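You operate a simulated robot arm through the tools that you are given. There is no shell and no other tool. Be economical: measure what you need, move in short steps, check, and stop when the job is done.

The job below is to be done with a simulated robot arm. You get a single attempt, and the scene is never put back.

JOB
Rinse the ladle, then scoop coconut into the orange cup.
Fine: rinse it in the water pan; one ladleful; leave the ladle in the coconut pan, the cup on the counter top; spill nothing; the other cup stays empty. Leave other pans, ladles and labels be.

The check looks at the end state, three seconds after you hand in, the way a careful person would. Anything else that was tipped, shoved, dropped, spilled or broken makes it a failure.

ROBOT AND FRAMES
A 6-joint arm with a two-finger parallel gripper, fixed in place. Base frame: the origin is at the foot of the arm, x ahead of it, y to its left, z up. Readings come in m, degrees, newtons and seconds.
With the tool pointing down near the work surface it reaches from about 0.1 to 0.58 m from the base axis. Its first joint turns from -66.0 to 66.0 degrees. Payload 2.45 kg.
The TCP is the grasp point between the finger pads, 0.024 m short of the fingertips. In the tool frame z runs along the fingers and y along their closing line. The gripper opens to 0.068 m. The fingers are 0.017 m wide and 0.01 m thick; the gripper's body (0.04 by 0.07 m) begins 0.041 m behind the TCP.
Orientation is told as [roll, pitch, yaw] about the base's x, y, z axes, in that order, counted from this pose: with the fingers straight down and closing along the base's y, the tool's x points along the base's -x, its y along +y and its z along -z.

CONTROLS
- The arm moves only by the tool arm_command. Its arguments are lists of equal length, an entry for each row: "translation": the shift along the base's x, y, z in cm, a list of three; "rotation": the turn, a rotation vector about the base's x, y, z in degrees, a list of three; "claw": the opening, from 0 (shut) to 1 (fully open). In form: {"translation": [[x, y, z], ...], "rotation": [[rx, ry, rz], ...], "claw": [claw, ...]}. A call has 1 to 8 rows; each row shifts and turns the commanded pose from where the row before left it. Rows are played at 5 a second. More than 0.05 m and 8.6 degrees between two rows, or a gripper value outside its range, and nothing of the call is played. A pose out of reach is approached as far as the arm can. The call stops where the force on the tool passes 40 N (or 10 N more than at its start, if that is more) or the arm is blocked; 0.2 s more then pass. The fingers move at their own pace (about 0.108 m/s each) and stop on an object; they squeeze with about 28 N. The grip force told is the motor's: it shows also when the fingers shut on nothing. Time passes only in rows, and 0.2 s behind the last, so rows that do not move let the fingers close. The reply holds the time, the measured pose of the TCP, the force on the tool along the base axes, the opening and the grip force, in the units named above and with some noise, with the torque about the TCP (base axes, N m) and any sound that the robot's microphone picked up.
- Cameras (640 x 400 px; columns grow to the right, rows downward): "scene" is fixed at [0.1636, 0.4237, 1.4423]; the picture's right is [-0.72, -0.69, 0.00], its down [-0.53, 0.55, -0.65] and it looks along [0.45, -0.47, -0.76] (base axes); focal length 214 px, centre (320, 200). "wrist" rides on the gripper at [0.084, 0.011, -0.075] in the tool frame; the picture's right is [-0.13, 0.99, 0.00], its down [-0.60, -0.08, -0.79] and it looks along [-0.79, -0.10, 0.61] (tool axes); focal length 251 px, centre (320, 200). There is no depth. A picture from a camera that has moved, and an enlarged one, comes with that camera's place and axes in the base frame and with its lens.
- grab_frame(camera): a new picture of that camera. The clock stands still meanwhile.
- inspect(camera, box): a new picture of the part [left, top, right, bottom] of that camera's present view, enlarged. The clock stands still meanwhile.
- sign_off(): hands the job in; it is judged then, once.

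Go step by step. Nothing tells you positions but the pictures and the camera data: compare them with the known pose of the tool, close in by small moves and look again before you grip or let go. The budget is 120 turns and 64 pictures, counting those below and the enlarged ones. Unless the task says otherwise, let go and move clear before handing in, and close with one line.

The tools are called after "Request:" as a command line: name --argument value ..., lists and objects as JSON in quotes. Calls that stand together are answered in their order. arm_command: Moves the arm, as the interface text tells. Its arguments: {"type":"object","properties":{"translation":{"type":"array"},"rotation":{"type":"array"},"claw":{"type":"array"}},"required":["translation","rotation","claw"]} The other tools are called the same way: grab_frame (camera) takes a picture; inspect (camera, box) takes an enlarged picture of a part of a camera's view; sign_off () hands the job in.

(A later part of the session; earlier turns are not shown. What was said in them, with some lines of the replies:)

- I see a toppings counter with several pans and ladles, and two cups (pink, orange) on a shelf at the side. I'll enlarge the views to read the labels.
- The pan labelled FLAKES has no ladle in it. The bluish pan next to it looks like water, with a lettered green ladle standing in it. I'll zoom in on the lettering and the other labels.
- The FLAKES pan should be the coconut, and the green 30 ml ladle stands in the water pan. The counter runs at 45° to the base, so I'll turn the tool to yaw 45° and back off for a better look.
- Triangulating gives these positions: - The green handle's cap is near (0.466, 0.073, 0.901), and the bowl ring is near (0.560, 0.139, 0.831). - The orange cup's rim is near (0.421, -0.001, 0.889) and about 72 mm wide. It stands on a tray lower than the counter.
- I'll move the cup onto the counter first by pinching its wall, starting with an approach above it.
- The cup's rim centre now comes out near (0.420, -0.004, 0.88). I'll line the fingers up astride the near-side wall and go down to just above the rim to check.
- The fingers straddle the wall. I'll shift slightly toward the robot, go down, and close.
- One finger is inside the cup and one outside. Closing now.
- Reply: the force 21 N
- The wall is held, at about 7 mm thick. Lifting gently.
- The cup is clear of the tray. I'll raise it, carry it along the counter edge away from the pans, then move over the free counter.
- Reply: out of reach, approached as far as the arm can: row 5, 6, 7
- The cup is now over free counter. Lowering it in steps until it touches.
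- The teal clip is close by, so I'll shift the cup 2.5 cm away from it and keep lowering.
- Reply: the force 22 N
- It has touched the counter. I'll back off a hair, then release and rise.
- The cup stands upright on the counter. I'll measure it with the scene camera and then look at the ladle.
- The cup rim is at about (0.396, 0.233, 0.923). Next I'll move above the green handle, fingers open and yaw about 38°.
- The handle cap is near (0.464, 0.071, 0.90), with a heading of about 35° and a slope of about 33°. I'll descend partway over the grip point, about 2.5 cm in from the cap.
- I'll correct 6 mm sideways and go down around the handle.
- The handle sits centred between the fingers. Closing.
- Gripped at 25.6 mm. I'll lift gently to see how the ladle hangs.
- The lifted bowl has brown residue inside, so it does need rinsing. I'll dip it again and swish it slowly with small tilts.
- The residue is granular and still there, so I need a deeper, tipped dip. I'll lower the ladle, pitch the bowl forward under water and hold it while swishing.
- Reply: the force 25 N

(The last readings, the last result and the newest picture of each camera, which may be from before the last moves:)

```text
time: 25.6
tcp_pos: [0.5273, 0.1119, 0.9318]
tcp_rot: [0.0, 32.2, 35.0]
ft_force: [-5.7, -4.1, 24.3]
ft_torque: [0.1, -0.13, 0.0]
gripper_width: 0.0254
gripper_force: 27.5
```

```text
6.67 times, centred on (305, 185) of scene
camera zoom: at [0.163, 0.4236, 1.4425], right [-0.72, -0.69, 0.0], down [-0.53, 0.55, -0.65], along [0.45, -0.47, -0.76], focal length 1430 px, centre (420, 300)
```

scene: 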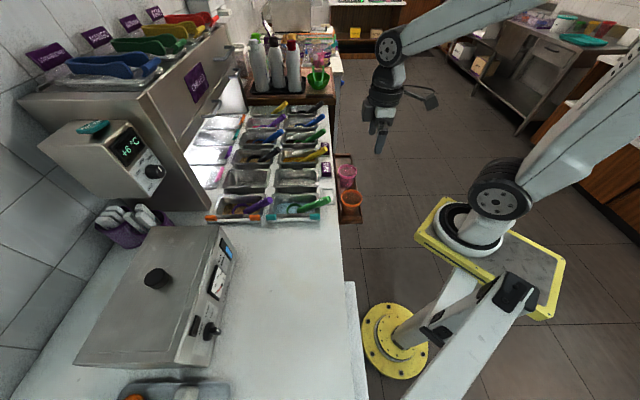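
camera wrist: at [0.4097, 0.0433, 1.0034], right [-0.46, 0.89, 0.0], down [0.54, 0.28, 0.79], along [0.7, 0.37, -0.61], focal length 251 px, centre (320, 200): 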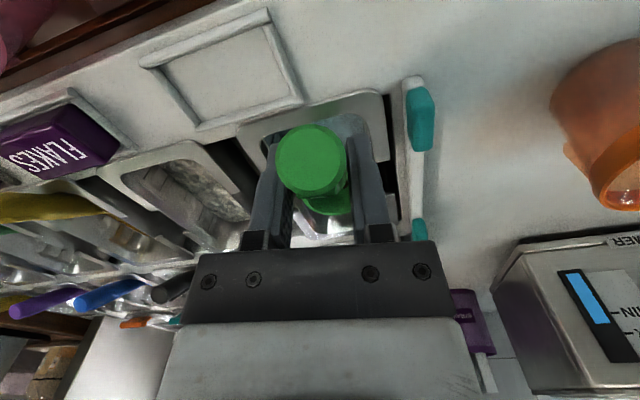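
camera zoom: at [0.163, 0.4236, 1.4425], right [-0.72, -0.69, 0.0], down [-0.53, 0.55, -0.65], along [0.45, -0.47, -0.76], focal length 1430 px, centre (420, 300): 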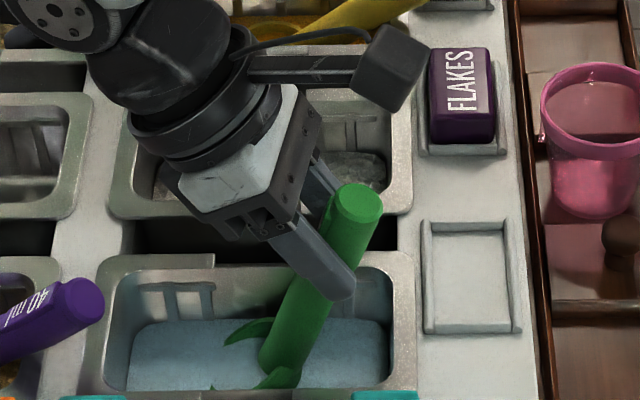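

The bowl is now tipped and under water, touching the pan floor. I'll raise it slightly, swish, level out and lift.

Request:
arm_command --translation '[[0, 0, 0.5], [-0.6, 0.8, 0], [0.6, -0.8, 0], [0.6, -0.8, 0], [-0.6, 0.8, 0], [-0.6, 0.8, 0], [0.6, -0.8, 0], [0, 0, 0]]' --rotation '[[0, 0, 0], [0, 0, 0], [0, 0, 0], [0, 0, 0], [0, 0, 0], [0, 0, 0], [0, 0, 0], [0, 0, 0]]' --claw '[0, 0, 0, 0, 0, 0, 0, 0]'

Request:
arm_command --translation '[[0, 0, 1.0], [0, 0, 1.5], [0, 0, 1.5], [-1.23, -0.86, -0.5], [-1.15, -0.8, -0.7], [-1.01, -0.7, -0.9], [-0.88, -0.61, -1.0]]' --rotation '[[0, 0, 0], [0, 0, 0], [0, 0, 0], [4.56, -6.56, 0], [4.56, -6.56, 0], [4.56, -6.56, 0], [4.56, -6.56, 0]]' --claw '[0, 0, 0, 0, 0, 0, 0]'

Request:
inspect --camera "scene" --box '[275, 175, 323, 211]'

```text
time: 27.4
tcp_pos: [0.5278, 0.1127, 0.9363]
tcp_rot: [0.0, 32.0, 35.1]
ft_force: [-0.2, 0.6, 0.6]
ft_torque: [-0.05, -0.04, 0.0]
gripper_width: 0.0253
gripper_force: 28.2
```

```text
time: 29.0
tcp_pos: [0.4857, 0.0809, 0.9444]
tcp_rot: [-0.1, -0.1, 35.0]
ft_force: [-0.3, -0.4, -0.2]
ft_torque: [0.0, 0.04, -0.01]
gripper_width: 0.0253
gripper_force: 27.9
```

```text
11.11 times, centred on (299, 193) of scene
camera zoom: at [0.1636, 0.4237, 1.4423], right [-0.72, -0.69, 0.0], down [-0.53, 0.55, -0.65], along [0.45, -0.47, -0.76], focal length 2383 px, centre (553, 278)
```

zoom: 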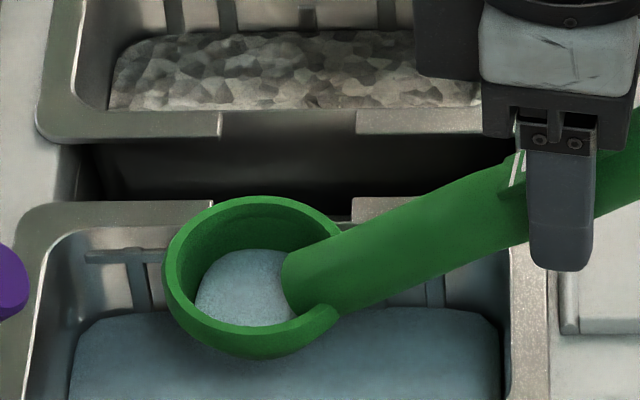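

The residue is gone and the bowl holds clean water. I'll tip that water back into the pan by raising the ladle a little and rolling about the bowl, toward the free-counter side.

Request:
arm_command --translation '[[0.35, -0.5, 2.5], [0.35, -0.5, 2.5], [-0.51, 0.74, -0.06], [-0.51, 0.73, -0.19], [-0.48, 0.7, -0.31], [-0.46, 0.66, -0.43], [-0.42, 0.6, -0.53]]' --rotation '[[0, 0, 0], [0, 0, 0], [-6.56, -4.56, 0], [-6.56, -4.56, 0], [-6.56, -4.56, 0], [-6.56, -4.56, 0], [-6.56, -4.56, 0]]' --claw '[0, 0, 0, 0, 0, 0, 0]'

Request:
inspect --camera "scene" --box '[265, 155, 345, 215]'

```text
time: 30.6
tcp_pos: [0.4685, 0.1052, 0.9799]
tcp_rot: [-40.2, 0.1, 35.0]
ft_force: [0.6, 0.9, -0.2]
ft_torque: [0.0, 0.04, -0.02]
gripper_width: 0.0257
gripper_force: 27.8
```

```text
6.67 times, centred on (305, 185) of scene
camera zoom: at [0.1636, 0.4237, 1.4423], right [-0.72, -0.69, 0.0], down [-0.53, 0.55, -0.65], along [0.45, -0.47, -0.76], focal length 1430 px, centre (420, 300)
```

zoom: 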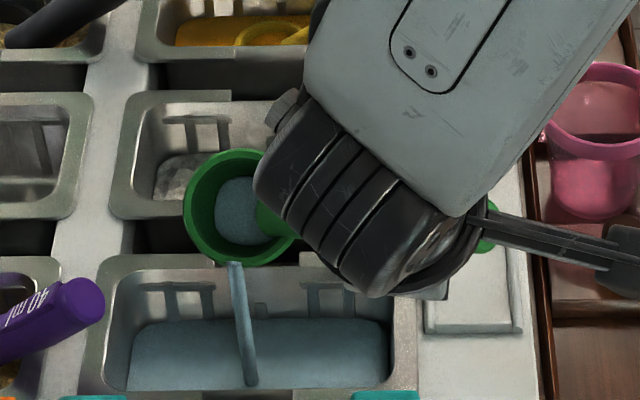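

The water is streaming back into the pan. I'll hold, then continue the roll until it's empty.

Request:
arm_command --translation '[[0, 0, 0], [0, 0, 0], [-0.37, 0.53, -0.63], [0, 0, 0], [-0.32, 0.46, -0.71], [0, 0, 0], [-0.26, 0.37, -0.79], [0, 0, 0]]' --rotation '[[0, 0, 0], [0, 0, 0], [-6.56, -4.56, 0], [0, 0, 0], [-6.56, -4.56, 0], [0, 0, 0], [-6.56, -4.56, 0], [0, 0, 0]]' --claw '[0, 0, 0, 0, 0, 0, 0, 0]'

Request:
inspect --camera "scene" --box '[265, 155, 345, 215]'

```text
time: 32.4
tcp_pos: [0.4587, 0.1205, 0.958]
tcp_rot: [-64.0, 0.1, 34.9]
ft_force: [-0.1, 0.7, -0.7]
ft_torque: [-0.02, -0.01, 0.01]
gripper_width: 0.0253
gripper_force: 28.0
```

```text
6.67 times, centred on (305, 185) of scene
camera zoom: at [0.1636, 0.4238, 1.4423], right [-0.72, -0.69, 0.0], down [-0.53, 0.55, -0.65], along [0.45, -0.47, -0.76], focal length 1430 px, centre (420, 300)
```

zoom: 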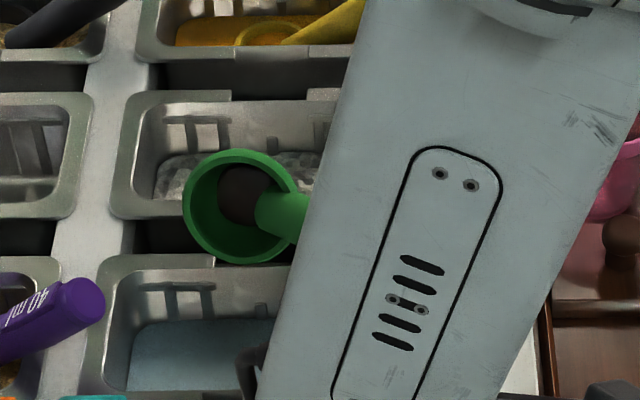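

The water is out, but a brown patch is still visible, fainter than before. I'll level out and give it a longer rinse.

Request:
inspect --camera "scene" --box '[285, 173, 311, 193]'

Request:
arm_command --translation '[[0.26, -0.37, 0.79], [0.32, -0.46, 0.71], [0.37, -0.53, 0.63], [0.42, -0.6, 0.53], [0.46, -0.66, 0.43], [0.48, -0.7, 0.31], [0.51, -0.73, 0.19], [0.51, -0.74, 0.06]]' --rotation '[[6.56, 4.56, 0], [6.56, 4.56, 0], [6.56, 4.56, 0], [6.56, 4.56, 0], [6.56, 4.56, 0], [6.56, 4.56, 0], [6.56, 4.56, 0], [6.56, 4.56, 0]]' --claw '[0, 0, 0, 0, 0, 0, 0, 0]'

```text
16.00 times, centred on (298, 183) of scene
camera zoom: at [0.1636, 0.4238, 1.4423], right [-0.72, -0.69, 0.0], down [-0.53, 0.55, -0.65], along [0.45, -0.47, -0.76], focal length 3432 px, centre (672, 472)
```

zoom: 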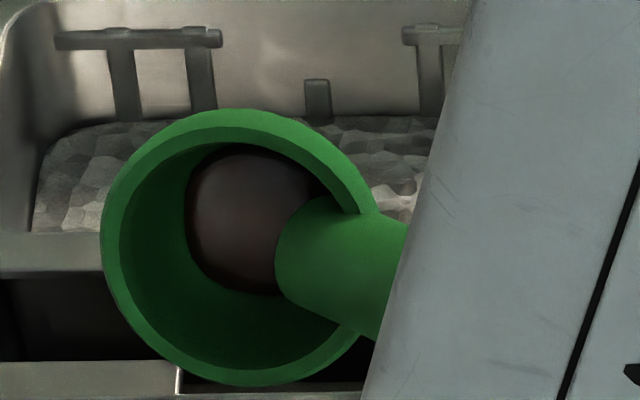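

```text
time: 34.2
tcp_pos: [0.4918, 0.0715, 0.9958]
tcp_rot: [0.0, 0.0, 35.1]
ft_force: [-0.4, -0.1, -1.2]
ft_torque: [-0.04, 0.04, 0.0]
gripper_width: 0.0253
gripper_force: 28.1
```

Request:
arm_command --translation '[[-0.18, 0.25, -2.6], [-0.18, 0.25, -2.6], [-0.18, 0.25, -2.6], [-0.18, 0.25, -2.1], [0.88, 0.61, 1.29], [1.01, 0.7, 1.14], [1.15, 0.8, 0.95], [1.23, 0.86, 0.75]]' --rotation '[[0, 0, 0], [0, 0, 0], [0, 0, 0], [0, 0, 0], [-4.56, 6.56, 0], [-4.56, 6.56, 0], [-4.56, 6.56, 0], [-4.56, 6.56, 0]]' --claw '[0, 0, 0, 0, 0, 0, 0, 0]'

Request:
arm_command --translation '[[-0.6, 0.8, 0], [0.6, -0.8, 0], [0.6, -0.8, 0], [-0.6, 0.8, 0], [-0.6, 0.8, 0], [0.6, -0.8, 0], [0.6, -0.8, 0], [-0.6, 0.8, 0]]' --rotation '[[0, 0, 0], [0, 0, 0], [0, 0, 0], [0, 0, 0], [0, 0, 0], [0, 0, 0], [0, 0, 0], [0, 0, 0]]' --claw '[0, 0, 0, 0, 0, 0, 0, 0]'

Request:
arm_command --translation '[[0.8, 0.6, 0], [-0.8, -0.6, 0], [-0.8, -0.6, 0], [0.8, 0.6, 0], [0.8, 0.6, 0], [-0.8, -0.6, 0], [-0.8, -0.6, 0], [0.8, 0.6, 0]]' --rotation '[[0, 0, 0], [0, 0, 0], [0, 0, 0], [0, 0, 0], [0, 0, 0], [0, 0, 0], [0, 0, 0], [0, 0, 0]]' --claw '[0, 0, 0, 0, 0, 0, 0, 0]'

Request:
arm_command --translation '[[-0.6, 0.8, 0], [0.6, -0.8, 0], [0.6, -0.8, 0], [-0.6, 0.8, 0], [-0.6, 0.8, 0], [0.6, -0.8, 0], [0.6, -0.8, 0], [-0.6, 0.8, 0]]' --rotation '[[0, 0, 0], [0, 0, 0], [0, 0, 0], [0, 0, 0], [0, 0, 0], [0, 0, 0], [0, 0, 0], [0, 0, 0]]' --claw '[0, 0, 0, 0, 0, 0, 0, 0]'

Request:
arm_command --translation '[[0, 0, 1.0], [0, 0, 1.5], [0, 0, 1.5], [-1.23, -0.86, -0.5], [-1.15, -0.8, -0.7], [-1.01, -0.7, -0.9], [-0.88, -0.61, -1.0]]' --rotation '[[0, 0, 0], [0, 0, 0], [0, 0, 0], [4.56, -6.56, 0], [4.56, -6.56, 0], [4.56, -6.56, 0], [4.56, -6.56, 0]]' --claw '[0, 0, 0, 0, 0, 0, 0]'

Request:
inspect --camera "scene" --box '[275, 175, 323, 211]'

```text
time: 36.0
tcp_pos: [0.528, 0.1113, 0.9378]
tcp_rot: [0.2, 32.2, 35.1]
ft_force: [-0.8, -1.2, -1.0]
ft_torque: [0.0, 0.04, 0.06]
gripper_width: 0.0254
gripper_force: 28.0
```

```text
time: 37.8
tcp_pos: [0.5267, 0.1114, 0.937]
tcp_rot: [0.1, 31.9, 35.1]
ft_force: [-0.4, -0.5, -0.3]
ft_torque: [-0.05, 0.02, 0.04]
gripper_width: 0.0254
gripper_force: 27.8
```

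```text
time: 39.6
tcp_pos: [0.5269, 0.1112, 0.9385]
tcp_rot: [0.1, 32.0, 35.0]
ft_force: [-0.6, -0.2, -1.1]
ft_torque: [-0.02, -0.02, 0.03]
gripper_width: 0.0254
gripper_force: 27.6
```

```text
time: 41.4
tcp_pos: [0.5268, 0.1117, 0.9381]
tcp_rot: [0.1, 31.9, 35.1]
ft_force: [0.8, 0.4, 0.0]
ft_torque: [-0.04, 0.0, 0.01]
gripper_width: 0.0254
gripper_force: 27.6
```

```text
time: 43.0
tcp_pos: [0.485, 0.0814, 0.9453]
tcp_rot: [0.0, -0.1, 35.0]
ft_force: [-0.4, 0.2, -0.5]
ft_torque: [-0.04, 0.02, -0.06]
gripper_width: 0.0253
gripper_force: 28.1
```

```text
11.11 times, centred on (299, 193) of scene
camera zoom: at [0.1636, 0.4237, 1.4423], right [-0.72, -0.69, 0.0], down [-0.53, 0.55, -0.65], along [0.45, -0.47, -0.76], focal length 2383 px, centre (553, 278)
```

zoom: 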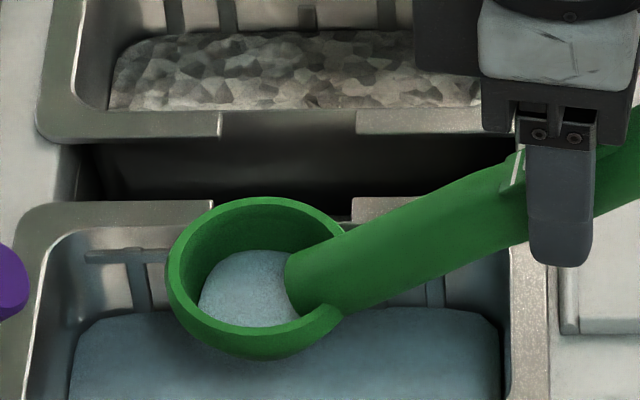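

Now I'll dump this water back the same way, a bit further this time.

Request:
arm_command --translation '[[0.35, -0.5, 2.5], [0.35, -0.5, 2.5], [-0.51, 0.74, -0.06], [-0.51, 0.73, -0.19], [-0.48, 0.7, -0.31], [-0.46, 0.66, -0.43], [-0.42, 0.6, -0.53], [0, 0, 0]]' --rotation '[[0, 0, 0], [0, 0, 0], [-6.56, -4.56, 0], [-6.56, -4.56, 0], [-6.56, -4.56, 0], [-6.56, -4.56, 0], [-6.56, -4.56, 0], [0, 0, 0]]' --claw '[0, 0, 0, 0, 0, 0, 0, 0]'

Request:
arm_command --translation '[[0, 0, 0], [0, 0, 0], [-0.37, 0.53, -0.63], [0, 0, 0], [-0.32, 0.46, -0.71], [0, 0, 0], [-0.26, 0.37, -0.79], [0, 0, 0]]' --rotation '[[0, 0, 0], [0, 0, 0], [-6.56, -4.56, 0], [0, 0, 0], [-6.56, -4.56, 0], [0, 0, 0], [-6.56, -4.56, 0], [0, 0, 0]]' --claw '[0, 0, 0, 0, 0, 0, 0, 0]'

Request:
arm_command --translation '[[-0.19, 0.28, -0.84], [0, 0, 0], [-0.13, 0.18, -0.88], [0, 0, 0], [0, 0, 0], [0, 0, 0]]' --rotation '[[-6.56, -4.56, 0], [0, 0, 0], [-6.56, -4.56, 0], [0, 0, 0], [0, 0, 0], [0, 0, 0]]' --claw '[0, 0, 0, 0, 0, 0]'

Request:
inspect --camera "scene" --box '[265, 165, 325, 210]'

```text
time: 44.8
tcp_pos: [0.4672, 0.1064, 0.9802]
tcp_rot: [-40.1, 0.2, 34.9]
ft_force: [-0.5, 1.3, -0.9]
ft_torque: [-0.04, 0.03, 0.0]
gripper_width: 0.0251
gripper_force: 27.7
```

```text
time: 46.6
tcp_pos: [0.4589, 0.1198, 0.9607]
tcp_rot: [-64.0, 0.2, 34.9]
ft_force: [0.2, 1.1, -0.5]
ft_torque: [0.01, 0.02, -0.01]
gripper_width: 0.0252
gripper_force: 27.1
```

```text
time: 48.0
tcp_pos: [0.4559, 0.1226, 0.9427]
tcp_rot: [-79.9, 0.1, 34.7]
ft_force: [0.5, 0.1, -1.0]
ft_torque: [0.01, 0.02, -0.02]
gripper_width: 0.0252
gripper_force: 28.3
```

```text
8.89 times, centred on (295, 188) of scene
camera zoom: at [0.1636, 0.4237, 1.4423], right [-0.72, -0.69, 0.0], down [-0.53, 0.55, -0.65], along [0.45, -0.47, -0.76], focal length 1906 px, centre (542, 311)
```

zoom: 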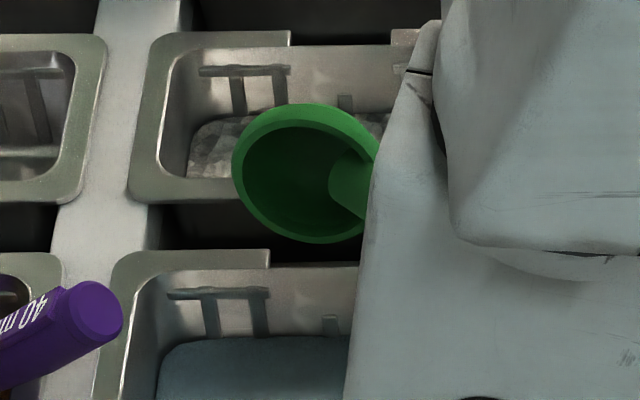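

The ladle is clean. I'll level it and carry it over the FLAKES pan with the heading reduced to 20°, so the fingers clear the label.

Request:
arm_command --translation '[[0.13, -0.18, 0.88], [0.19, -0.28, 0.84], [0.26, -0.37, 0.79], [0.32, -0.46, 0.71], [0.37, -0.53, 0.63], [0.42, -0.6, 0.53], [0.46, -0.66, 0.43], [0.48, -0.7, 0.31]]' --rotation '[[6.56, 4.56, 0], [6.56, 4.56, 0], [6.56, 4.56, 0], [6.56, 4.56, 0], [6.56, 4.56, 0], [6.56, 4.56, 0], [6.56, 4.56, 0], [6.56, 4.56, 0]]' --claw '[0, 0, 0, 0, 0, 0, 0, 0]'

Request:
arm_command --translation '[[0.51, -0.73, 0.19], [0.51, -0.74, 0.06], [0, 0, 0], [2, -2.5, 0], [2, -2.5, 0], [1.9, -2.6, 0]]' --rotation '[[6.56, 4.56, 0], [6.56, 4.56, 0], [0, 0, 0], [0, 0, -5], [0, 0, -5], [0, 0, -5]]' --claw '[0, 0, 0, 0, 0, 0]'

Request:
inspect --camera "scene" --box '[265, 135, 345, 195]'

```text
time: 49.8
tcp_pos: [0.4846, 0.087, 0.9943]
tcp_rot: [-15.9, -0.1, 35.0]
ft_force: [0.4, 0.5, -0.9]
ft_torque: [0.01, 0.04, -0.02]
gripper_width: 0.0253
gripper_force: 27.8
```

```text
time: 51.2
tcp_pos: [0.551, -0.0021, 0.9977]
tcp_rot: [-0.1, 0.0, 19.9]
ft_force: [0.4, 0.0, -0.3]
ft_torque: [0.01, 0.04, 0.01]
gripper_width: 0.025
gripper_force: 27.5
```

```text
6.67 times, centred on (305, 165) of scene
camera zoom: at [0.1636, 0.4237, 1.4423], right [-0.72, -0.69, 0.0], down [-0.53, 0.55, -0.65], along [0.45, -0.47, -0.76], focal length 1430 px, centre (420, 433)
```

zoom: 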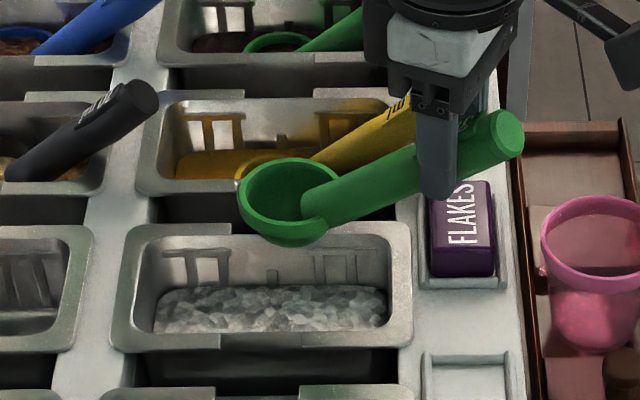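

The bowl is over the flakes pan. I'll centre it by 1 cm and test the forward pitch in the air.

Request:
arm_command --translation '[[0.6, -0.7, 0], [1.01, 0.37, 1.29], [1.16, 0.42, 1.14], [1.32, 0.48, 0.95], [1.41, 0.51, 0.75]]' --rotation '[[0, 0, 0], [-2.74, 7.52, 0], [-2.74, 7.52, 0], [-2.74, 7.52, 0], [-2.74, 7.52, 0]]' --claw '[0, 0, 0, 0, 0]'

Request:
inspect --camera "scene" --box '[265, 135, 345, 195]'

```text
time: 52.4
tcp_pos: [0.6042, 0.0074, 1.0396]
tcp_rot: [-0.1, 32.1, 20.0]
ft_force: [0.0, 0.2, -0.6]
ft_torque: [-0.01, -0.01, 0.03]
gripper_width: 0.0254
gripper_force: 28.1
```

```text
6.67 times, centred on (305, 165) of scene
camera zoom: at [0.1636, 0.4237, 1.4423], right [-0.72, -0.69, 0.0], down [-0.53, 0.55, -0.65], along [0.45, -0.47, -0.76], focal length 1430 px, centre (420, 433)
```

zoom: 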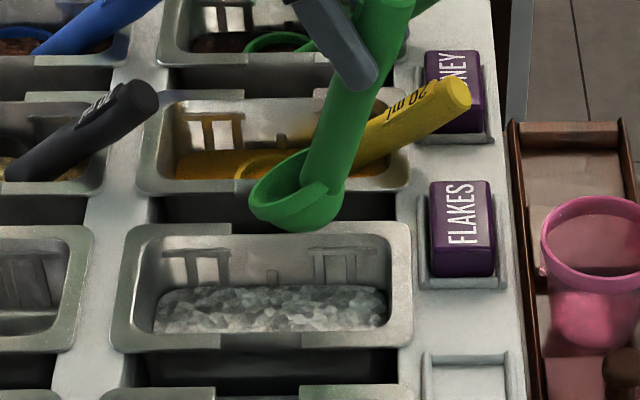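

The pitch is reachable. I'll lower the tipped bowl into the flakes in steps.

Request:
arm_command --translation '[[0, 0, -2.5], [0, 0, -2.5], [0, 0, -2], [0, 0, -1.2], [0, 0, -0.8]]' --rotation '[[0, 0, 0], [0, 0, 0], [0, 0, 0], [0, 0, 0], [0, 0, 0]]' --claw '[0, 0, 0, 0, 0]'

Request:
inspect --camera "scene" --box '[265, 135, 345, 195]'

```text
time: 53.6
tcp_pos: [0.6048, 0.0065, 0.9496]
tcp_rot: [0.1, 32.1, 20.0]
ft_force: [0.2, -0.1, -0.8]
ft_torque: [0.02, 0.01, 0.03]
gripper_width: 0.0255
gripper_force: 27.9
```

```text
6.67 times, centred on (305, 165) of scene
camera zoom: at [0.1636, 0.4237, 1.4423], right [-0.72, -0.69, 0.0], down [-0.53, 0.55, -0.65], along [0.45, -0.47, -0.76], focal length 1430 px, centre (420, 433)
```

zoom: 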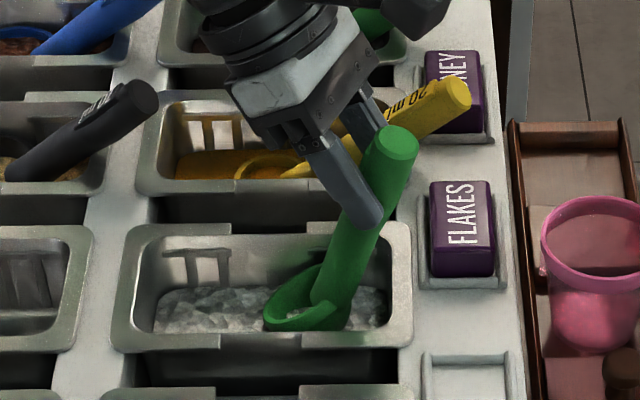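

Request:
arm_command --translation '[[0, 0, -0.6], [0, 0, -0.5], [0.7, 0.3, 0], [0.7, 0.3, 0], [-1.11, -0.21, -0.65]]' --rotation '[[0, 0, 0], [0, 0, 0], [0, 0, 0], [0, 0, 0], [2.74, -7.52, 0]]' --claw '[0, 0, 0, 0, 0]'

Request:
inspect --camera "scene" --box '[265, 135, 345, 195]'

```text
time: 54.8
tcp_pos: [0.6073, 0.0104, 0.931]
tcp_rot: [0.0, 24.0, 20.0]
ft_force: [1.1, 0.7, -0.9]
ft_torque: [0.02, 0.02, 0.0]
gripper_width: 0.0253
gripper_force: 28.0
```

```text
6.67 times, centred on (305, 165) of scene
camera zoom: at [0.1636, 0.4238, 1.4423], right [-0.72, -0.69, 0.0], down [-0.53, 0.55, -0.65], along [0.45, -0.47, -0.76], focal length 1430 px, centre (420, 433)
```

zoom: 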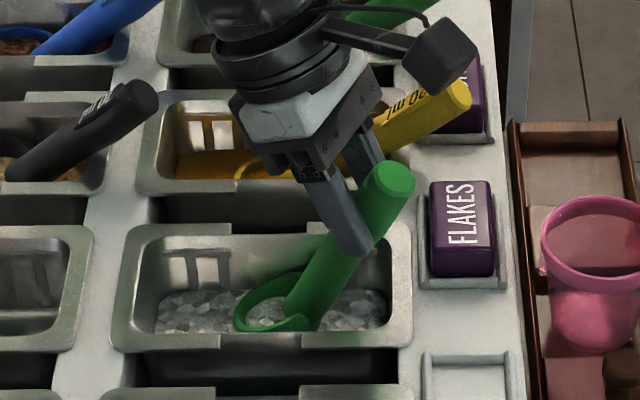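

Flakes fill the ring. Now I'll level and lift together.

Request:
arm_command --translation '[[-1.32, -0.48, 0.0], [-1.16, -0.42, 0.2], [-1.01, -0.37, 0.3], [0, 0, 1.5], [0, 0, 2], [0, 0, 2.5], [0, 0, 2.5]]' --rotation '[[2.74, -7.52, 0], [2.74, -7.52, 0], [2.74, -7.52, 0], [0, 0, 0], [0, 0, 0], [0, 0, 0], [0, 0, 0]]' --claw '[0, 0, 0, 0, 0, 0, 0]'

Request:
inspect --camera "scene" --box '[265, 135, 345, 195]'

```text
time: 56.4
tcp_pos: [0.5724, -0.0022, 1.0225]
tcp_rot: [0.0, 0.1, 20.0]
ft_force: [-0.3, -0.2, -0.2]
ft_torque: [-0.04, 0.04, 0.03]
gripper_width: 0.0252
gripper_force: 28.1
```

```text
6.67 times, centred on (305, 165) of scene
camera zoom: at [0.1636, 0.4237, 1.4423], right [-0.72, -0.69, 0.0], down [-0.53, 0.55, -0.65], along [0.45, -0.47, -0.76], focal length 1430 px, centre (420, 433)
```

zoom: 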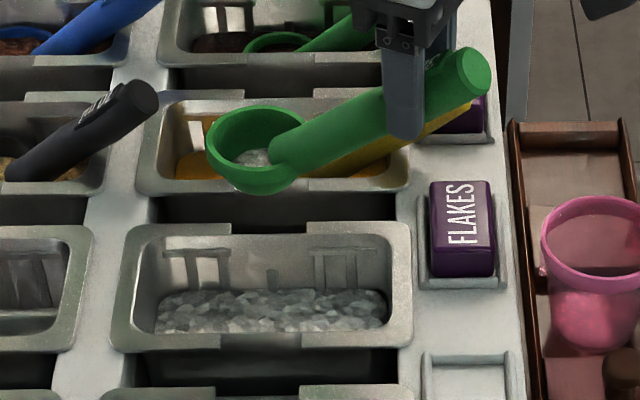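

Request:
inspect --camera "scene" --box '[286, 145, 312, 165]'

```text
16.00 times, centred on (299, 155) of scene
camera zoom: at [0.1636, 0.4237, 1.4423], right [-0.72, -0.69, 0.0], down [-0.53, 0.55, -0.65], along [0.45, -0.47, -0.76], focal length 3432 px, centre (656, 920)
```

zoom: 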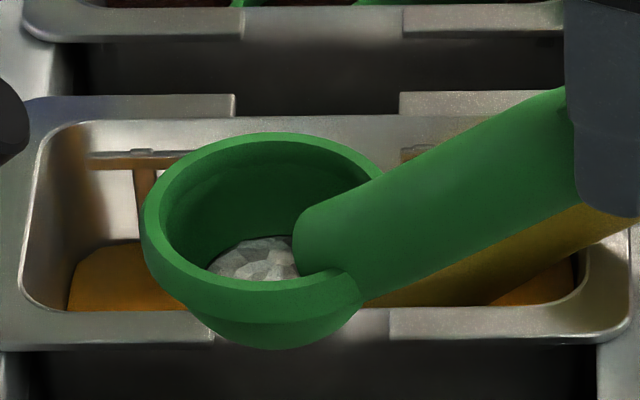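

There's only a little in the bowl, not a full ladle. I'll dip again over the same pan, deeper, and level the bowl while it's still buried.

Request:
arm_command --translation '[[-0.9, -0.05, -1.5], [-0.9, -0.05, -1.5], [1.01, 0.37, 0.3], [1.16, 0.42, 0.1], [1.32, 0.48, 0.0], [1.41, 0.51, -1.3]]' --rotation '[[0, 0, 0], [0, 0, 0], [-2.74, 7.52, 0], [-2.74, 7.52, 0], [-2.74, 7.52, 0], [-2.74, 7.52, 0]]' --claw '[0, 0, 0, 0, 0, 0]'

Request:
arm_command --translation '[[0, 0, -1.5], [0, 0, -1.5], [0, 0, -1.0], [0, 0, -0.6], [0, 0, -0.4]]' --rotation '[[0, 0, 0], [0, 0, 0], [0, 0, 0], [0, 0, 0], [0, 0, 0]]' --claw '[0, 0, 0, 0, 0]'

```text
time: 57.8
tcp_pos: [0.6045, 0.0156, 0.9814]
tcp_rot: [-0.1, 32.0, 20.0]
ft_force: [0.2, -1.0, -0.4]
ft_torque: [0.0, 0.02, 0.0]
gripper_width: 0.0253
gripper_force: 27.9
```

```text
time: 59.0
tcp_pos: [0.6041, 0.014, 0.9341]
tcp_rot: [0.0, 31.9, 19.9]
ft_force: [-8.0, -2.9, 25.6]
ft_torque: [0.01, 0.08, -0.02]
gripper_width: 0.0255
gripper_force: 28.3
```

Floor reached. Lifting 3 mm, pushing forward, then levelling in place.

Request:
arm_command --translation '[[0, 0, 0.3], [0.9, 0.35, 0], [0.9, 0.35, 0], [-1.41, -0.51, -0.7], [-1.32, -0.48, -0.9], [-1.16, -0.42, -1.05], [-1.01, -0.37, -1.2], [0, 0, 0]]' --rotation '[[0, 0, 0], [0, 0, 0], [0, 0, 0], [2.74, -7.52, 0], [2.74, -7.52, 0], [2.74, -7.52, 0], [2.74, -7.52, 0], [0, 0, 0]]' --claw '[0, 0, 0, 0, 0, 0, 0, 0]'

Request:
inspect --camera "scene" --box '[275, 143, 335, 188]'

```text
time: 60.8
tcp_pos: [0.5725, 0.0037, 0.8944]
tcp_rot: [0.0, -0.1, 20.0]
ft_force: [-0.3, 0.1, -0.8]
ft_torque: [0.01, 0.09, -0.02]
gripper_width: 0.0254
gripper_force: 28.1
```

```text
8.89 times, centred on (305, 166) of scene
camera zoom: at [0.1636, 0.4237, 1.4423], right [-0.72, -0.69, 0.0], down [-0.53, 0.55, -0.65], along [0.45, -0.47, -0.76], focal length 1906 px, centre (453, 507)
```

zoom: 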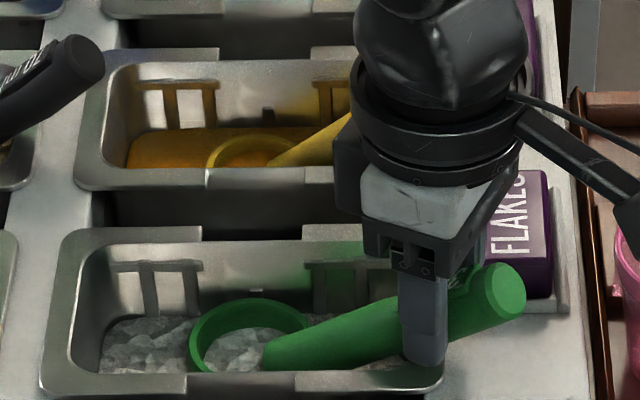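

The ring sits just above the flake level. Lifting straight up to check the fill.

Request:
arm_command --translation '[[0, 0, 1], [0, 0, 2], [0, 0, 2.5], [0, 0, 2.5], [0, 0, 2.5], [0, 0, 2.5]]' --rotation '[[0, 0, 0], [0, 0, 0], [0, 0, 0], [0, 0, 0], [0, 0, 0], [0, 0, 0]]' --claw '[0, 0, 0, 0, 0, 0]'

Request:
inspect --camera "scene" --box '[286, 140, 312, 160]'

```text
time: 62.2
tcp_pos: [0.573, 0.0033, 1.0254]
tcp_rot: [0.0, 0.0, 20.1]
ft_force: [0.0, -0.7, 0.0]
ft_torque: [0.02, 0.05, 0.02]
gripper_width: 0.0252
gripper_force: 28.2
```

```text
16.00 times, centred on (299, 150) of scene
camera zoom: at [0.1636, 0.4237, 1.4423], right [-0.72, -0.69, 0.0], down [-0.53, 0.55, -0.65], along [0.45, -0.47, -0.76], focal length 3432 px, centre (656, 1000)
```

zoom: 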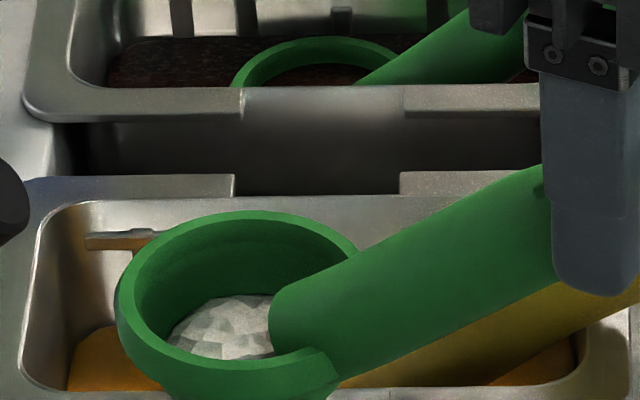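

The fill is better but still short, so one more deeper scoop with more pitch and a longer sweep, all within the coconut pan.

Request:
arm_command --translation '[[-1.15, -0.42, -1.5], [-1.15, -0.42, -1.5], [1.01, 0.37, 0.3], [1.16, 0.42, 0.1], [1.32, 0.48, 0.0], [1.41, 0.51, -0.3], [1.5, 0.55, -0.5]]' --rotation '[[0, 0, 0], [0, 0, 0], [-2.74, 7.52, 0], [-2.74, 7.52, 0], [-2.74, 7.52, 0], [-2.74, 7.52, 0], [-2.74, 7.52, 0]]' --claw '[0, 0, 0, 0, 0, 0, 0]'

Request:
arm_command --translation '[[0, 0, -1.5], [0, 0, -1.5], [0, 0, -1.0], [0, 0, -0.6]]' --rotation '[[0, 0, 0], [0, 0, 0], [0, 0, 0], [0, 0, 0]]' --claw '[0, 0, 0, 0]'

```text
time: 63.8
tcp_pos: [0.6148, 0.019, 0.9906]
tcp_rot: [0.0, 40.0, 20.0]
ft_force: [-0.4, 0.0, -1.0]
ft_torque: [0.01, 0.0, -0.01]
gripper_width: 0.0254
gripper_force: 27.9
```

```text
time: 64.8
tcp_pos: [0.6146, 0.0182, 0.9452]
tcp_rot: [0.0, 40.0, 19.9]
ft_force: [0.6, 0.3, -0.7]
ft_torque: [0.02, 0.01, 0.03]
gripper_width: 0.0253
gripper_force: 27.6
```

Request:
arm_command --translation '[[0, 0, -0.3], [0.94, 0.34, 0], [0.94, 0.34, 0], [0.94, 0.34, 0], [0.7, 0.25, 0]]' --rotation '[[0, 0, 0], [0, 0, 0], [0, 0, 0], [0, 0, 0], [0, 0, 0]]' --claw '[0, 0, 0, 0, 0]'

Request:
arm_command --translation '[[-1.5, -0.55, -0.53], [-1.41, -0.51, -0.75], [-1.32, -0.48, -0.95], [-1.16, -0.42, -1.1], [-1.01, -0.37, -1.25], [0, 0, 0]]' --rotation '[[2.74, -7.52, 0], [2.74, -7.52, 0], [2.74, -7.52, 0], [2.74, -7.52, 0], [2.74, -7.52, 0], [0, 0, 0]]' --claw '[0, 0, 0, 0, 0, 0]'

Request:
arm_command --translation '[[0, 0, 1], [0, 0, 2], [0, 0, 2.5], [0, 0, 2.5], [0, 0, 2.5], [0, 0, 2.5]]' --rotation '[[0, 0, 0], [0, 0, 0], [0, 0, 0], [0, 0, 0], [0, 0, 0], [0, 0, 0]]' --claw '[0, 0, 0, 0, 0, 0]'

Request:
inspect --camera "scene" --box '[280, 137, 320, 167]'

```text
time: 66.0
tcp_pos: [0.651, 0.033, 0.9452]
tcp_rot: [0.0, 40.0, 19.9]
ft_force: [0.5, 0.6, -0.4]
ft_torque: [0.01, 0.0, 0.0]
gripper_width: 0.0251
gripper_force: 27.8
```

```text
time: 67.4
tcp_pos: [0.5864, 0.0083, 0.8956]
tcp_rot: [0.0, -0.1, 20.0]
ft_force: [0.2, -0.8, 0.5]
ft_torque: [0.01, 0.04, -0.05]
gripper_width: 0.0254
gripper_force: 28.2
```

```text
time: 68.8
tcp_pos: [0.5849, 0.0086, 1.0293]
tcp_rot: [0.0, 0.0, 20.0]
ft_force: [0.8, 0.1, -0.6]
ft_torque: [-0.02, 0.05, -0.04]
gripper_width: 0.0254
gripper_force: 28.4
```

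```text
13.33 times, centred on (300, 152) of scene
camera zoom: at [0.1636, 0.4237, 1.4423], right [-0.72, -0.69, 0.0], down [-0.53, 0.55, -0.65], along [0.45, -0.47, -0.76], focal length 2860 px, centre (587, 840)
```

zoom: 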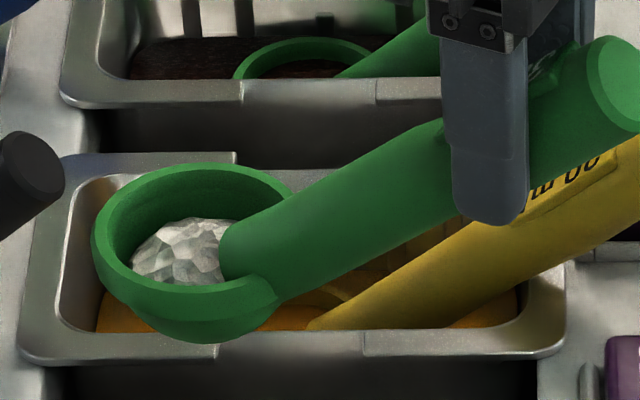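

The ladle is now heaped full. I'll carry it level and slowly to the orange cup, turning the heading to 55°.

Request:
arm_command --translation '[[0, 0, 1.0], [0, 0, 1.0], [-2.04, 1.2, 0], [-2.04, 1.2, 0], [-2.04, 1.2, 0], [-2.04, 1.2, 0], [-2.04, 1.2, 0], [-2.04, 1.2, 0]]' --rotation '[[0, 0, 0], [0, 0, 0], [0, 0, 2.92], [0, 0, 2.92], [0, 0, 2.92], [0, 0, 2.92], [0, 0, 2.92], [0, 0, 2.92]]' --claw '[0, 0, 0, 0, 0, 0, 0, 0]'

Request:
arm_command --translation '[[-2.04, 1.2, 0], [-2.04, 1.2, 0], [-2.04, 1.2, 0], [-2.04, 1.2, 0], [-2.04, 1.2, 0], [-2.04, 1.2, 0]]' --rotation '[[0, 0, 2.92], [0, 0, 2.92], [0, 0, 2.92], [0, 0, 2.92], [0, 0, 2.92], [0, 0, 2.92]]' --claw '[0, 0, 0, 0, 0, 0]'

Request:
inspect --camera "scene" --box '[260, 160, 360, 235]'

```text
time: 70.6
tcp_pos: [0.4622, 0.08, 1.0464]
tcp_rot: [0.0, 0.1, 37.7]
ft_force: [-0.1, 0.6, -0.7]
ft_torque: [-0.02, 0.02, -0.03]
gripper_width: 0.0251
gripper_force: 27.9
```

```text
time: 72.0
tcp_pos: [0.3407, 0.1561, 1.0467]
tcp_rot: [0.0, 0.0, 55.0]
ft_force: [-1.0, 0.5, -1.2]
ft_torque: [-0.01, 0.02, -0.01]
gripper_width: 0.0253
gripper_force: 28.0
```

```text
5.33 times, centred on (310, 198) of scene
camera zoom: at [0.1636, 0.4237, 1.4423], right [-0.72, -0.69, 0.0], down [-0.53, 0.55, -0.65], along [0.45, -0.47, -0.76], focal length 1144 px, centre (373, 213)
```

zoom: 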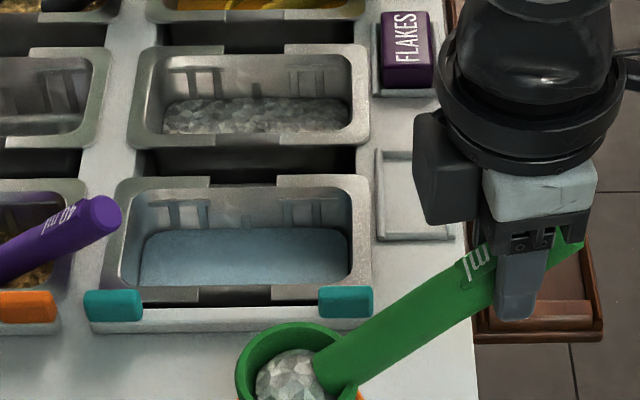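

The bowl is right above the orange cup. I'll start rolling toward the pans side, with the bowl held in place.

Request:
arm_command --translation '[[-0.5, 0.35, 0], [0.74, -0.52, -0.06], [0.73, -0.51, -0.19], [0.7, -0.49, -0.31]]' --rotation '[[0, 0, 0], [4.59, 6.55, 0], [4.59, 6.55, 0], [4.59, 6.55, 0]]' --claw '[0, 0, 0, 0]'

Request:
inspect --camera "scene" --box '[260, 185, 360, 260]'

```text
time: 73.0
tcp_pos: [0.358, 0.1406, 1.0413]
tcp_rot: [24.1, -0.1, 55.0]
ft_force: [0.3, 0.3, 0.3]
ft_torque: [-0.01, 0.03, -0.02]
gripper_width: 0.0253
gripper_force: 28.0
```

```text
5.33 times, centred on (310, 222) of scene
camera zoom: at [0.1636, 0.4238, 1.4423], right [-0.72, -0.69, 0.0], down [-0.53, 0.55, -0.65], along [0.45, -0.47, -0.76], focal length 1144 px, centre (373, 80)
```

zoom: 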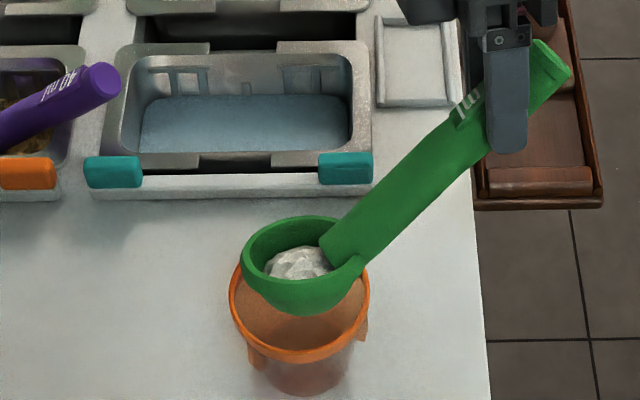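

Everything stays over the cup. I'll keep rolling, with pauses.

Request:
arm_command --translation '[[0.66, -0.46, -0.43], [0, 0, 0], [0.6, -0.42, -0.53], [0, 0, 0], [0.53, -0.37, -0.63], [0, 0, 0], [0.46, -0.32, -0.71], [0, 0, 0]]' --rotation '[[4.59, 6.55, 0], [0, 0, 0], [4.59, 6.55, 0], [0, 0, 0], [4.59, 6.55, 0], [0, 0, 0], [4.59, 6.55, 0], [0, 0, 0]]' --claw '[0, 0, 0, 0, 0, 0, 0, 0]'

Request:
arm_command --translation '[[0.4, -0.28, -0.79], [0, 0, 0], [0.32, -0.22, -0.84], [0, 0, 0], [0.22, -0.16, -0.88], [0, 0, 0], [0.1, -0.07, -0.9], [0, 0, 0]]' --rotation '[[4.59, 6.55, 0], [0, 0, 0], [4.59, 6.55, 0], [0, 0, 0], [4.59, 6.55, 0], [0, 0, 0], [4.59, 6.55, 0], [0, 0, 0]]' --claw '[0, 0, 0, 0, 0, 0, 0, 0]'

Request:
inspect --camera "scene" --box '[260, 185, 360, 260]'

```text
time: 74.8
tcp_pos: [0.3783, 0.1256, 1.0176]
tcp_rot: [56.0, -0.1, 55.0]
ft_force: [0.5, 0.3, -0.4]
ft_torque: [-0.03, 0.04, 0.02]
gripper_width: 0.0253
gripper_force: 27.9
```

```text
time: 76.6
tcp_pos: [0.3902, 0.117, 0.9835]
tcp_rot: [88.0, 0.0, 55.1]
ft_force: [0.2, 0.2, -0.4]
ft_torque: [-0.01, -0.02, -0.02]
gripper_width: 0.025
gripper_force: 27.6
```

```text
5.33 times, centred on (310, 222) of scene
camera zoom: at [0.1636, 0.4237, 1.4423], right [-0.72, -0.69, 0.0], down [-0.53, 0.55, -0.65], along [0.45, -0.47, -0.76], focal length 1144 px, centre (373, 80)
```

zoom: 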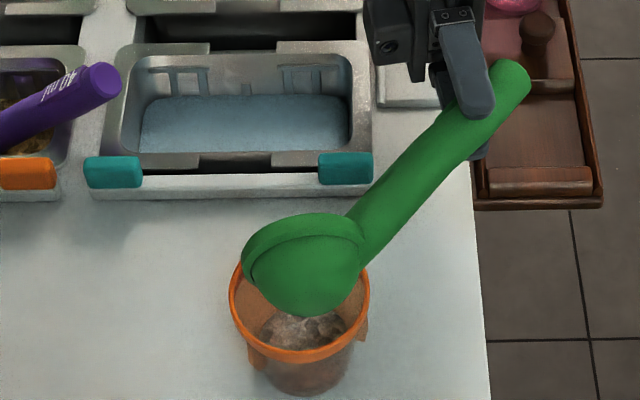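

The flakes are in the cup and the counter is clean. A little more tilt, raised slightly, will empty the bowl.

Request:
arm_command --translation '[[0, 0, 0.8], [0, 0, 0.6], [0, 0, 0], [0, 0, 0.6], [0, 0, 0], [0, 0, 0]]' --rotation '[[0, 0, 0], [4.59, 6.55, 0], [0, 0, 0], [4.59, 6.55, 0], [0, 0, 0], [0, 0, 0]]' --claw '[0, 0, 0, 0, 0, 0]'

Request:
arm_command --translation '[[0, 0, 0.2], [0, 0, 0.2], [-0.1, 0.07, 0.9], [-0.22, 0.16, 0.88], [-0.32, 0.22, 0.84], [-0.4, 0.28, 0.79], [-0.46, 0.32, 0.71], [-0.53, 0.37, 0.63]]' --rotation '[[-4.59, -6.55, 0], [-4.59, -6.55, 0], [-4.59, -6.55, 0], [-4.59, -6.55, 0], [-4.59, -6.55, 0], [-4.59, -6.55, 0], [-4.59, -6.55, 0], [-4.59, -6.55, 0]]' --claw '[0, 0, 0, 0, 0, 0, 0, 0]'

Request:
arm_command --translation '[[-0.6, 0.42, 0.53], [-0.66, 0.46, 0.43], [-0.7, 0.49, 0.31], [-0.73, 0.51, 0.19], [-0.74, 0.52, 0.06], [0.5, -0.35, 0]]' --rotation '[[-4.59, -6.55, 0], [-4.59, -6.55, 0], [-4.59, -6.55, 0], [-4.59, -6.55, 0], [-4.59, -6.55, 0], [0, 0, 0]]' --claw '[0, 0, 0, 0, 0, 0]'

Request:
inspect --camera "scene" --box '[260, 185, 360, 260]'

```text
time: 78.0
tcp_pos: [0.3795, 0.1207, 0.999]
tcp_rot: [103.7, -0.1, 54.8]
ft_force: [0.5, -0.1, -0.2]
ft_torque: [-0.05, 0.0, -0.01]
gripper_width: 0.0252
gripper_force: 27.8
out of reach, approached as far as the arm can: row 4
```

```text
time: 79.8
tcp_pos: [0.3573, 0.1337, 1.0513]
tcp_rot: [39.8, -0.1, 54.9]
ft_force: [-0.2, -0.3, -1.1]
ft_torque: [-0.03, -0.02, 0.02]
gripper_width: 0.0252
gripper_force: 28.1
```

```text
time: 81.2
tcp_pos: [0.3284, 0.1553, 1.0653]
tcp_rot: [-0.2, 0.1, 55.0]
ft_force: [0.7, 0.0, 0.6]
ft_torque: [0.01, 0.04, 0.02]
gripper_width: 0.0254
gripper_force: 28.1
```

```text
5.33 times, centred on (310, 222) of scene
camera zoom: at [0.1636, 0.4238, 1.4423], right [-0.72, -0.69, 0.0], down [-0.53, 0.55, -0.65], along [0.45, -0.47, -0.76], focal length 1144 px, centre (373, 80)
```

zoom: 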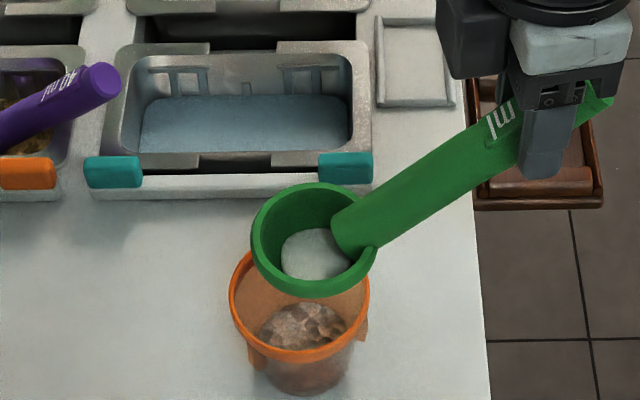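

The cup is loaded and the ladle empty apart from a thin film. I'll carry the ladle back over the coconut pan.

Request:
arm_command --translation '[[2.03, -1.27, 0], [2.03, -1.27, 0], [2.03, -1.27, 0], [2.03, -1.27, 0], [2.03, -1.27, 0], [2.03, -1.27, 0]]' --rotation '[[0, 0, -2.92], [0, 0, -2.92], [0, 0, -2.92], [0, 0, -2.92], [0, 0, -2.92], [0, 0, -2.92]]' --claw '[0, 0, 0, 0, 0, 0]'

Request:
arm_command --translation '[[2.03, -1.27, 0], [2.03, -1.27, 0], [2.03, -1.27, 0], [2.03, -1.27, 0], [2.03, -1.27, 0], [2.03, -1.27, 0], [0, 0, 0]]' --rotation '[[0, 0, -2.92], [0, 0, -2.92], [0, 0, -2.92], [0, 0, -2.92], [0, 0, -2.92], [0, 0, -2.92], [0, 0, 0]]' --claw '[0, 0, 0, 0, 0, 0, 0]'

```text
time: 82.6
tcp_pos: [0.4498, 0.0763, 1.0674]
tcp_rot: [0.0, 0.0, 37.5]
ft_force: [0.7, 0.2, 0.0]
ft_torque: [-0.04, 0.06, 0.02]
gripper_width: 0.0255
gripper_force: 27.5
```

```text
time: 84.2
tcp_pos: [0.5718, 0.0017, 1.0672]
tcp_rot: [-0.1, -0.1, 19.9]
ft_force: [1.1, -0.7, -0.5]
ft_torque: [-0.03, 0.02, -0.01]
gripper_width: 0.0254
gripper_force: 27.8
```

I'm back over the earlier buried spot. Lowering the bowl into the flakes.

Request:
arm_command --translation '[[0, 0.1, -3], [0, 0.1, -3], [0, 0, -3], [0, 0, -3], [0, 0, -2.5], [0, 0, -1.5], [0, 0, -1.0], [0, 0, 0]]' --rotation '[[0, 0, 0], [0, 0, 0], [0, 0, 0], [0, 0, 0], [0, 0, 0], [0, 0, 0], [0, 0, 0], [0, 0, 0]]' --claw '[0, 0, 0, 0, 0, 0, 0, 0]'

Request:
inspect --camera "scene" --box '[275, 143, 345, 195]'

```text
time: 86.0
tcp_pos: [0.5734, 0.0062, 0.8964]
tcp_rot: [0.0, 0.0, 20.1]
ft_force: [0.7, 0.1, -0.5]
ft_torque: [-0.01, 0.05, 0.04]
gripper_width: 0.0251
gripper_force: 28.2
```

```text
7.69 times, centred on (310, 169) of scene
camera zoom: at [0.1636, 0.4237, 1.4423], right [-0.72, -0.69, 0.0], down [-0.53, 0.55, -0.65], along [0.45, -0.47, -0.76], focal length 1650 px, centre (397, 438)
```

zoom: 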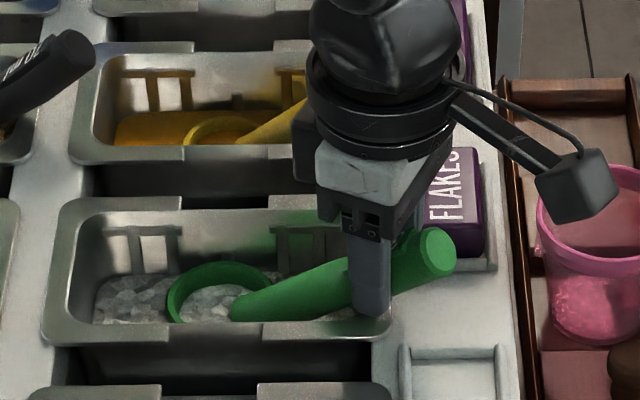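

It's seated in the flakes. I'll ease down until it touches, then open slightly.

Request:
arm_command --translation '[[0, 0, -0.2], [0, 0, -0.2], [0, 0, 0]]' --rotation '[[0, 0, 0], [0, 0, 0], [0, 0, 0]]' --claw '[0, 0, 0]'

Request:
arm_command --translation '[[0, 0, 0], [0, 0, 0], [0, 0, 0], [0, 0, 0]]' --rotation '[[0, 0, 0], [0, 0, 0], [0, 0, 0], [0, 0, 0]]' --claw '[0.42, 0.5, 0.58, 0.58]'

Request:
arm_command --translation '[[0, 0, 1.5], [0, 0, 2.5], [0, 0, 3.5], [0, 0, 4], [0, 0, 4]]' --rotation '[[0, 0, 0], [0, 0, 0], [0, 0, 0], [0, 0, 0], [0, 0, 0]]' --claw '[0.58, 0.58, 0.58, 0.58, 0.58]'

Request:
arm_command --translation '[[-3, 0, 2], [-3, 0, 2], [-3, 0, 2], [-3, 0, 2], [-3, 0, 0]]' --rotation '[[0, 0, 0], [0, 0, 0], [0, 0, 0], [0, 0, 0], [0, 0, 0]]' --claw '[0.58, 0.58, 0.58, 0.58, 0.58]'

Request:
grab_frame --camera "wrist"

Request:
inspect --camera "scene" --box '[240, 135, 380, 245]'

```text
time: 86.8
tcp_pos: [0.5723, 0.0048, 0.8935]
tcp_rot: [-0.2, -0.2, 20.0]
ft_force: [-3.7, -1.3, 26.1]
ft_torque: [0.29, -0.07, 0.04]
gripper_width: 0.0255
gripper_force: 28.4
```

```text
time: 87.8
tcp_pos: [0.5718, 0.0047, 0.8921]
tcp_rot: [0.0, -0.1, 20.0]
ft_force: [0.1, 0.8, -0.2]
ft_torque: [0.0, 0.04, 0.02]
gripper_width: 0.0393
gripper_force: 0.0
```

```text
time: 89.0
tcp_pos: [0.5722, 0.0025, 1.0488]
tcp_rot: [0.1, 0.0, 20.0]
ft_force: [-0.5, -0.3, -0.5]
ft_torque: [-0.01, -0.01, 0.0]
gripper_width: 0.0393
gripper_force: 0.1
```

```text
time: 90.2
tcp_pos: [0.4204, 0.0031, 1.1272]
tcp_rot: [0.0, 0.0, 20.0]
ft_force: [-0.6, -0.5, -1.4]
ft_torque: [0.02, 0.02, -0.03]
gripper_width: 0.0392
gripper_force: 0.1
```

```text
2 pictures are left
camera wrist: at [0.3384, -0.015, 1.2019], right [-0.22, 0.98, 0.0], down [0.59, 0.13, 0.79], along [0.77, 0.17, -0.61], focal length 251 px, centre (320, 200)
```

wrist: 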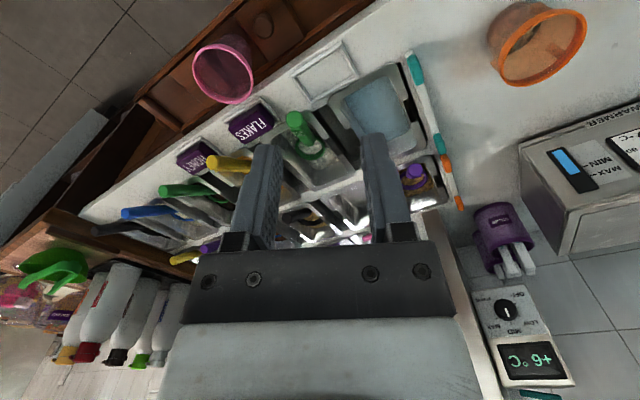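

```text
3.64 times, centred on (310, 190) of scene
camera zoom: at [0.1636, 0.4237, 1.4423], right [-0.72, -0.69, 0.0], down [-0.53, 0.55, -0.65], along [0.45, -0.47, -0.76], focal length 780 px, centre (356, 236)
```

zoom: 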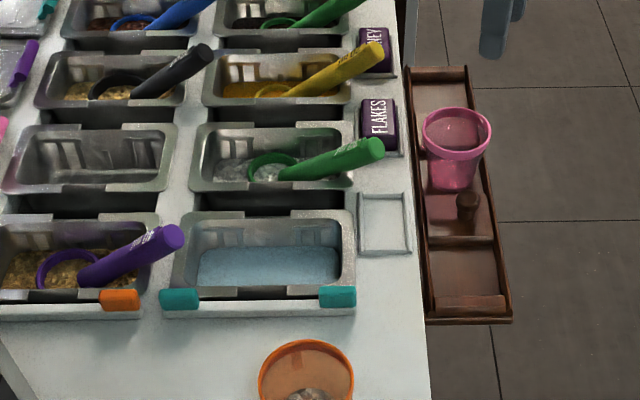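

The final picture shows the ladle in the FLAKES (coconut) pan and the orange cup with coconut in it on the counter. The pink cup and the labels are where they were, and I see no spill. I'm handing in.

Request:
sign_off

```text
The job is handed in.
```

The green ladle was rinsed in the water pan and one heaped ladleful of coconut tipped into the orange cup on the counter, with the ladle left in the coconut pan; I took the FLAKES pan to be the coconut, and it took three dips there to fill the ladle.
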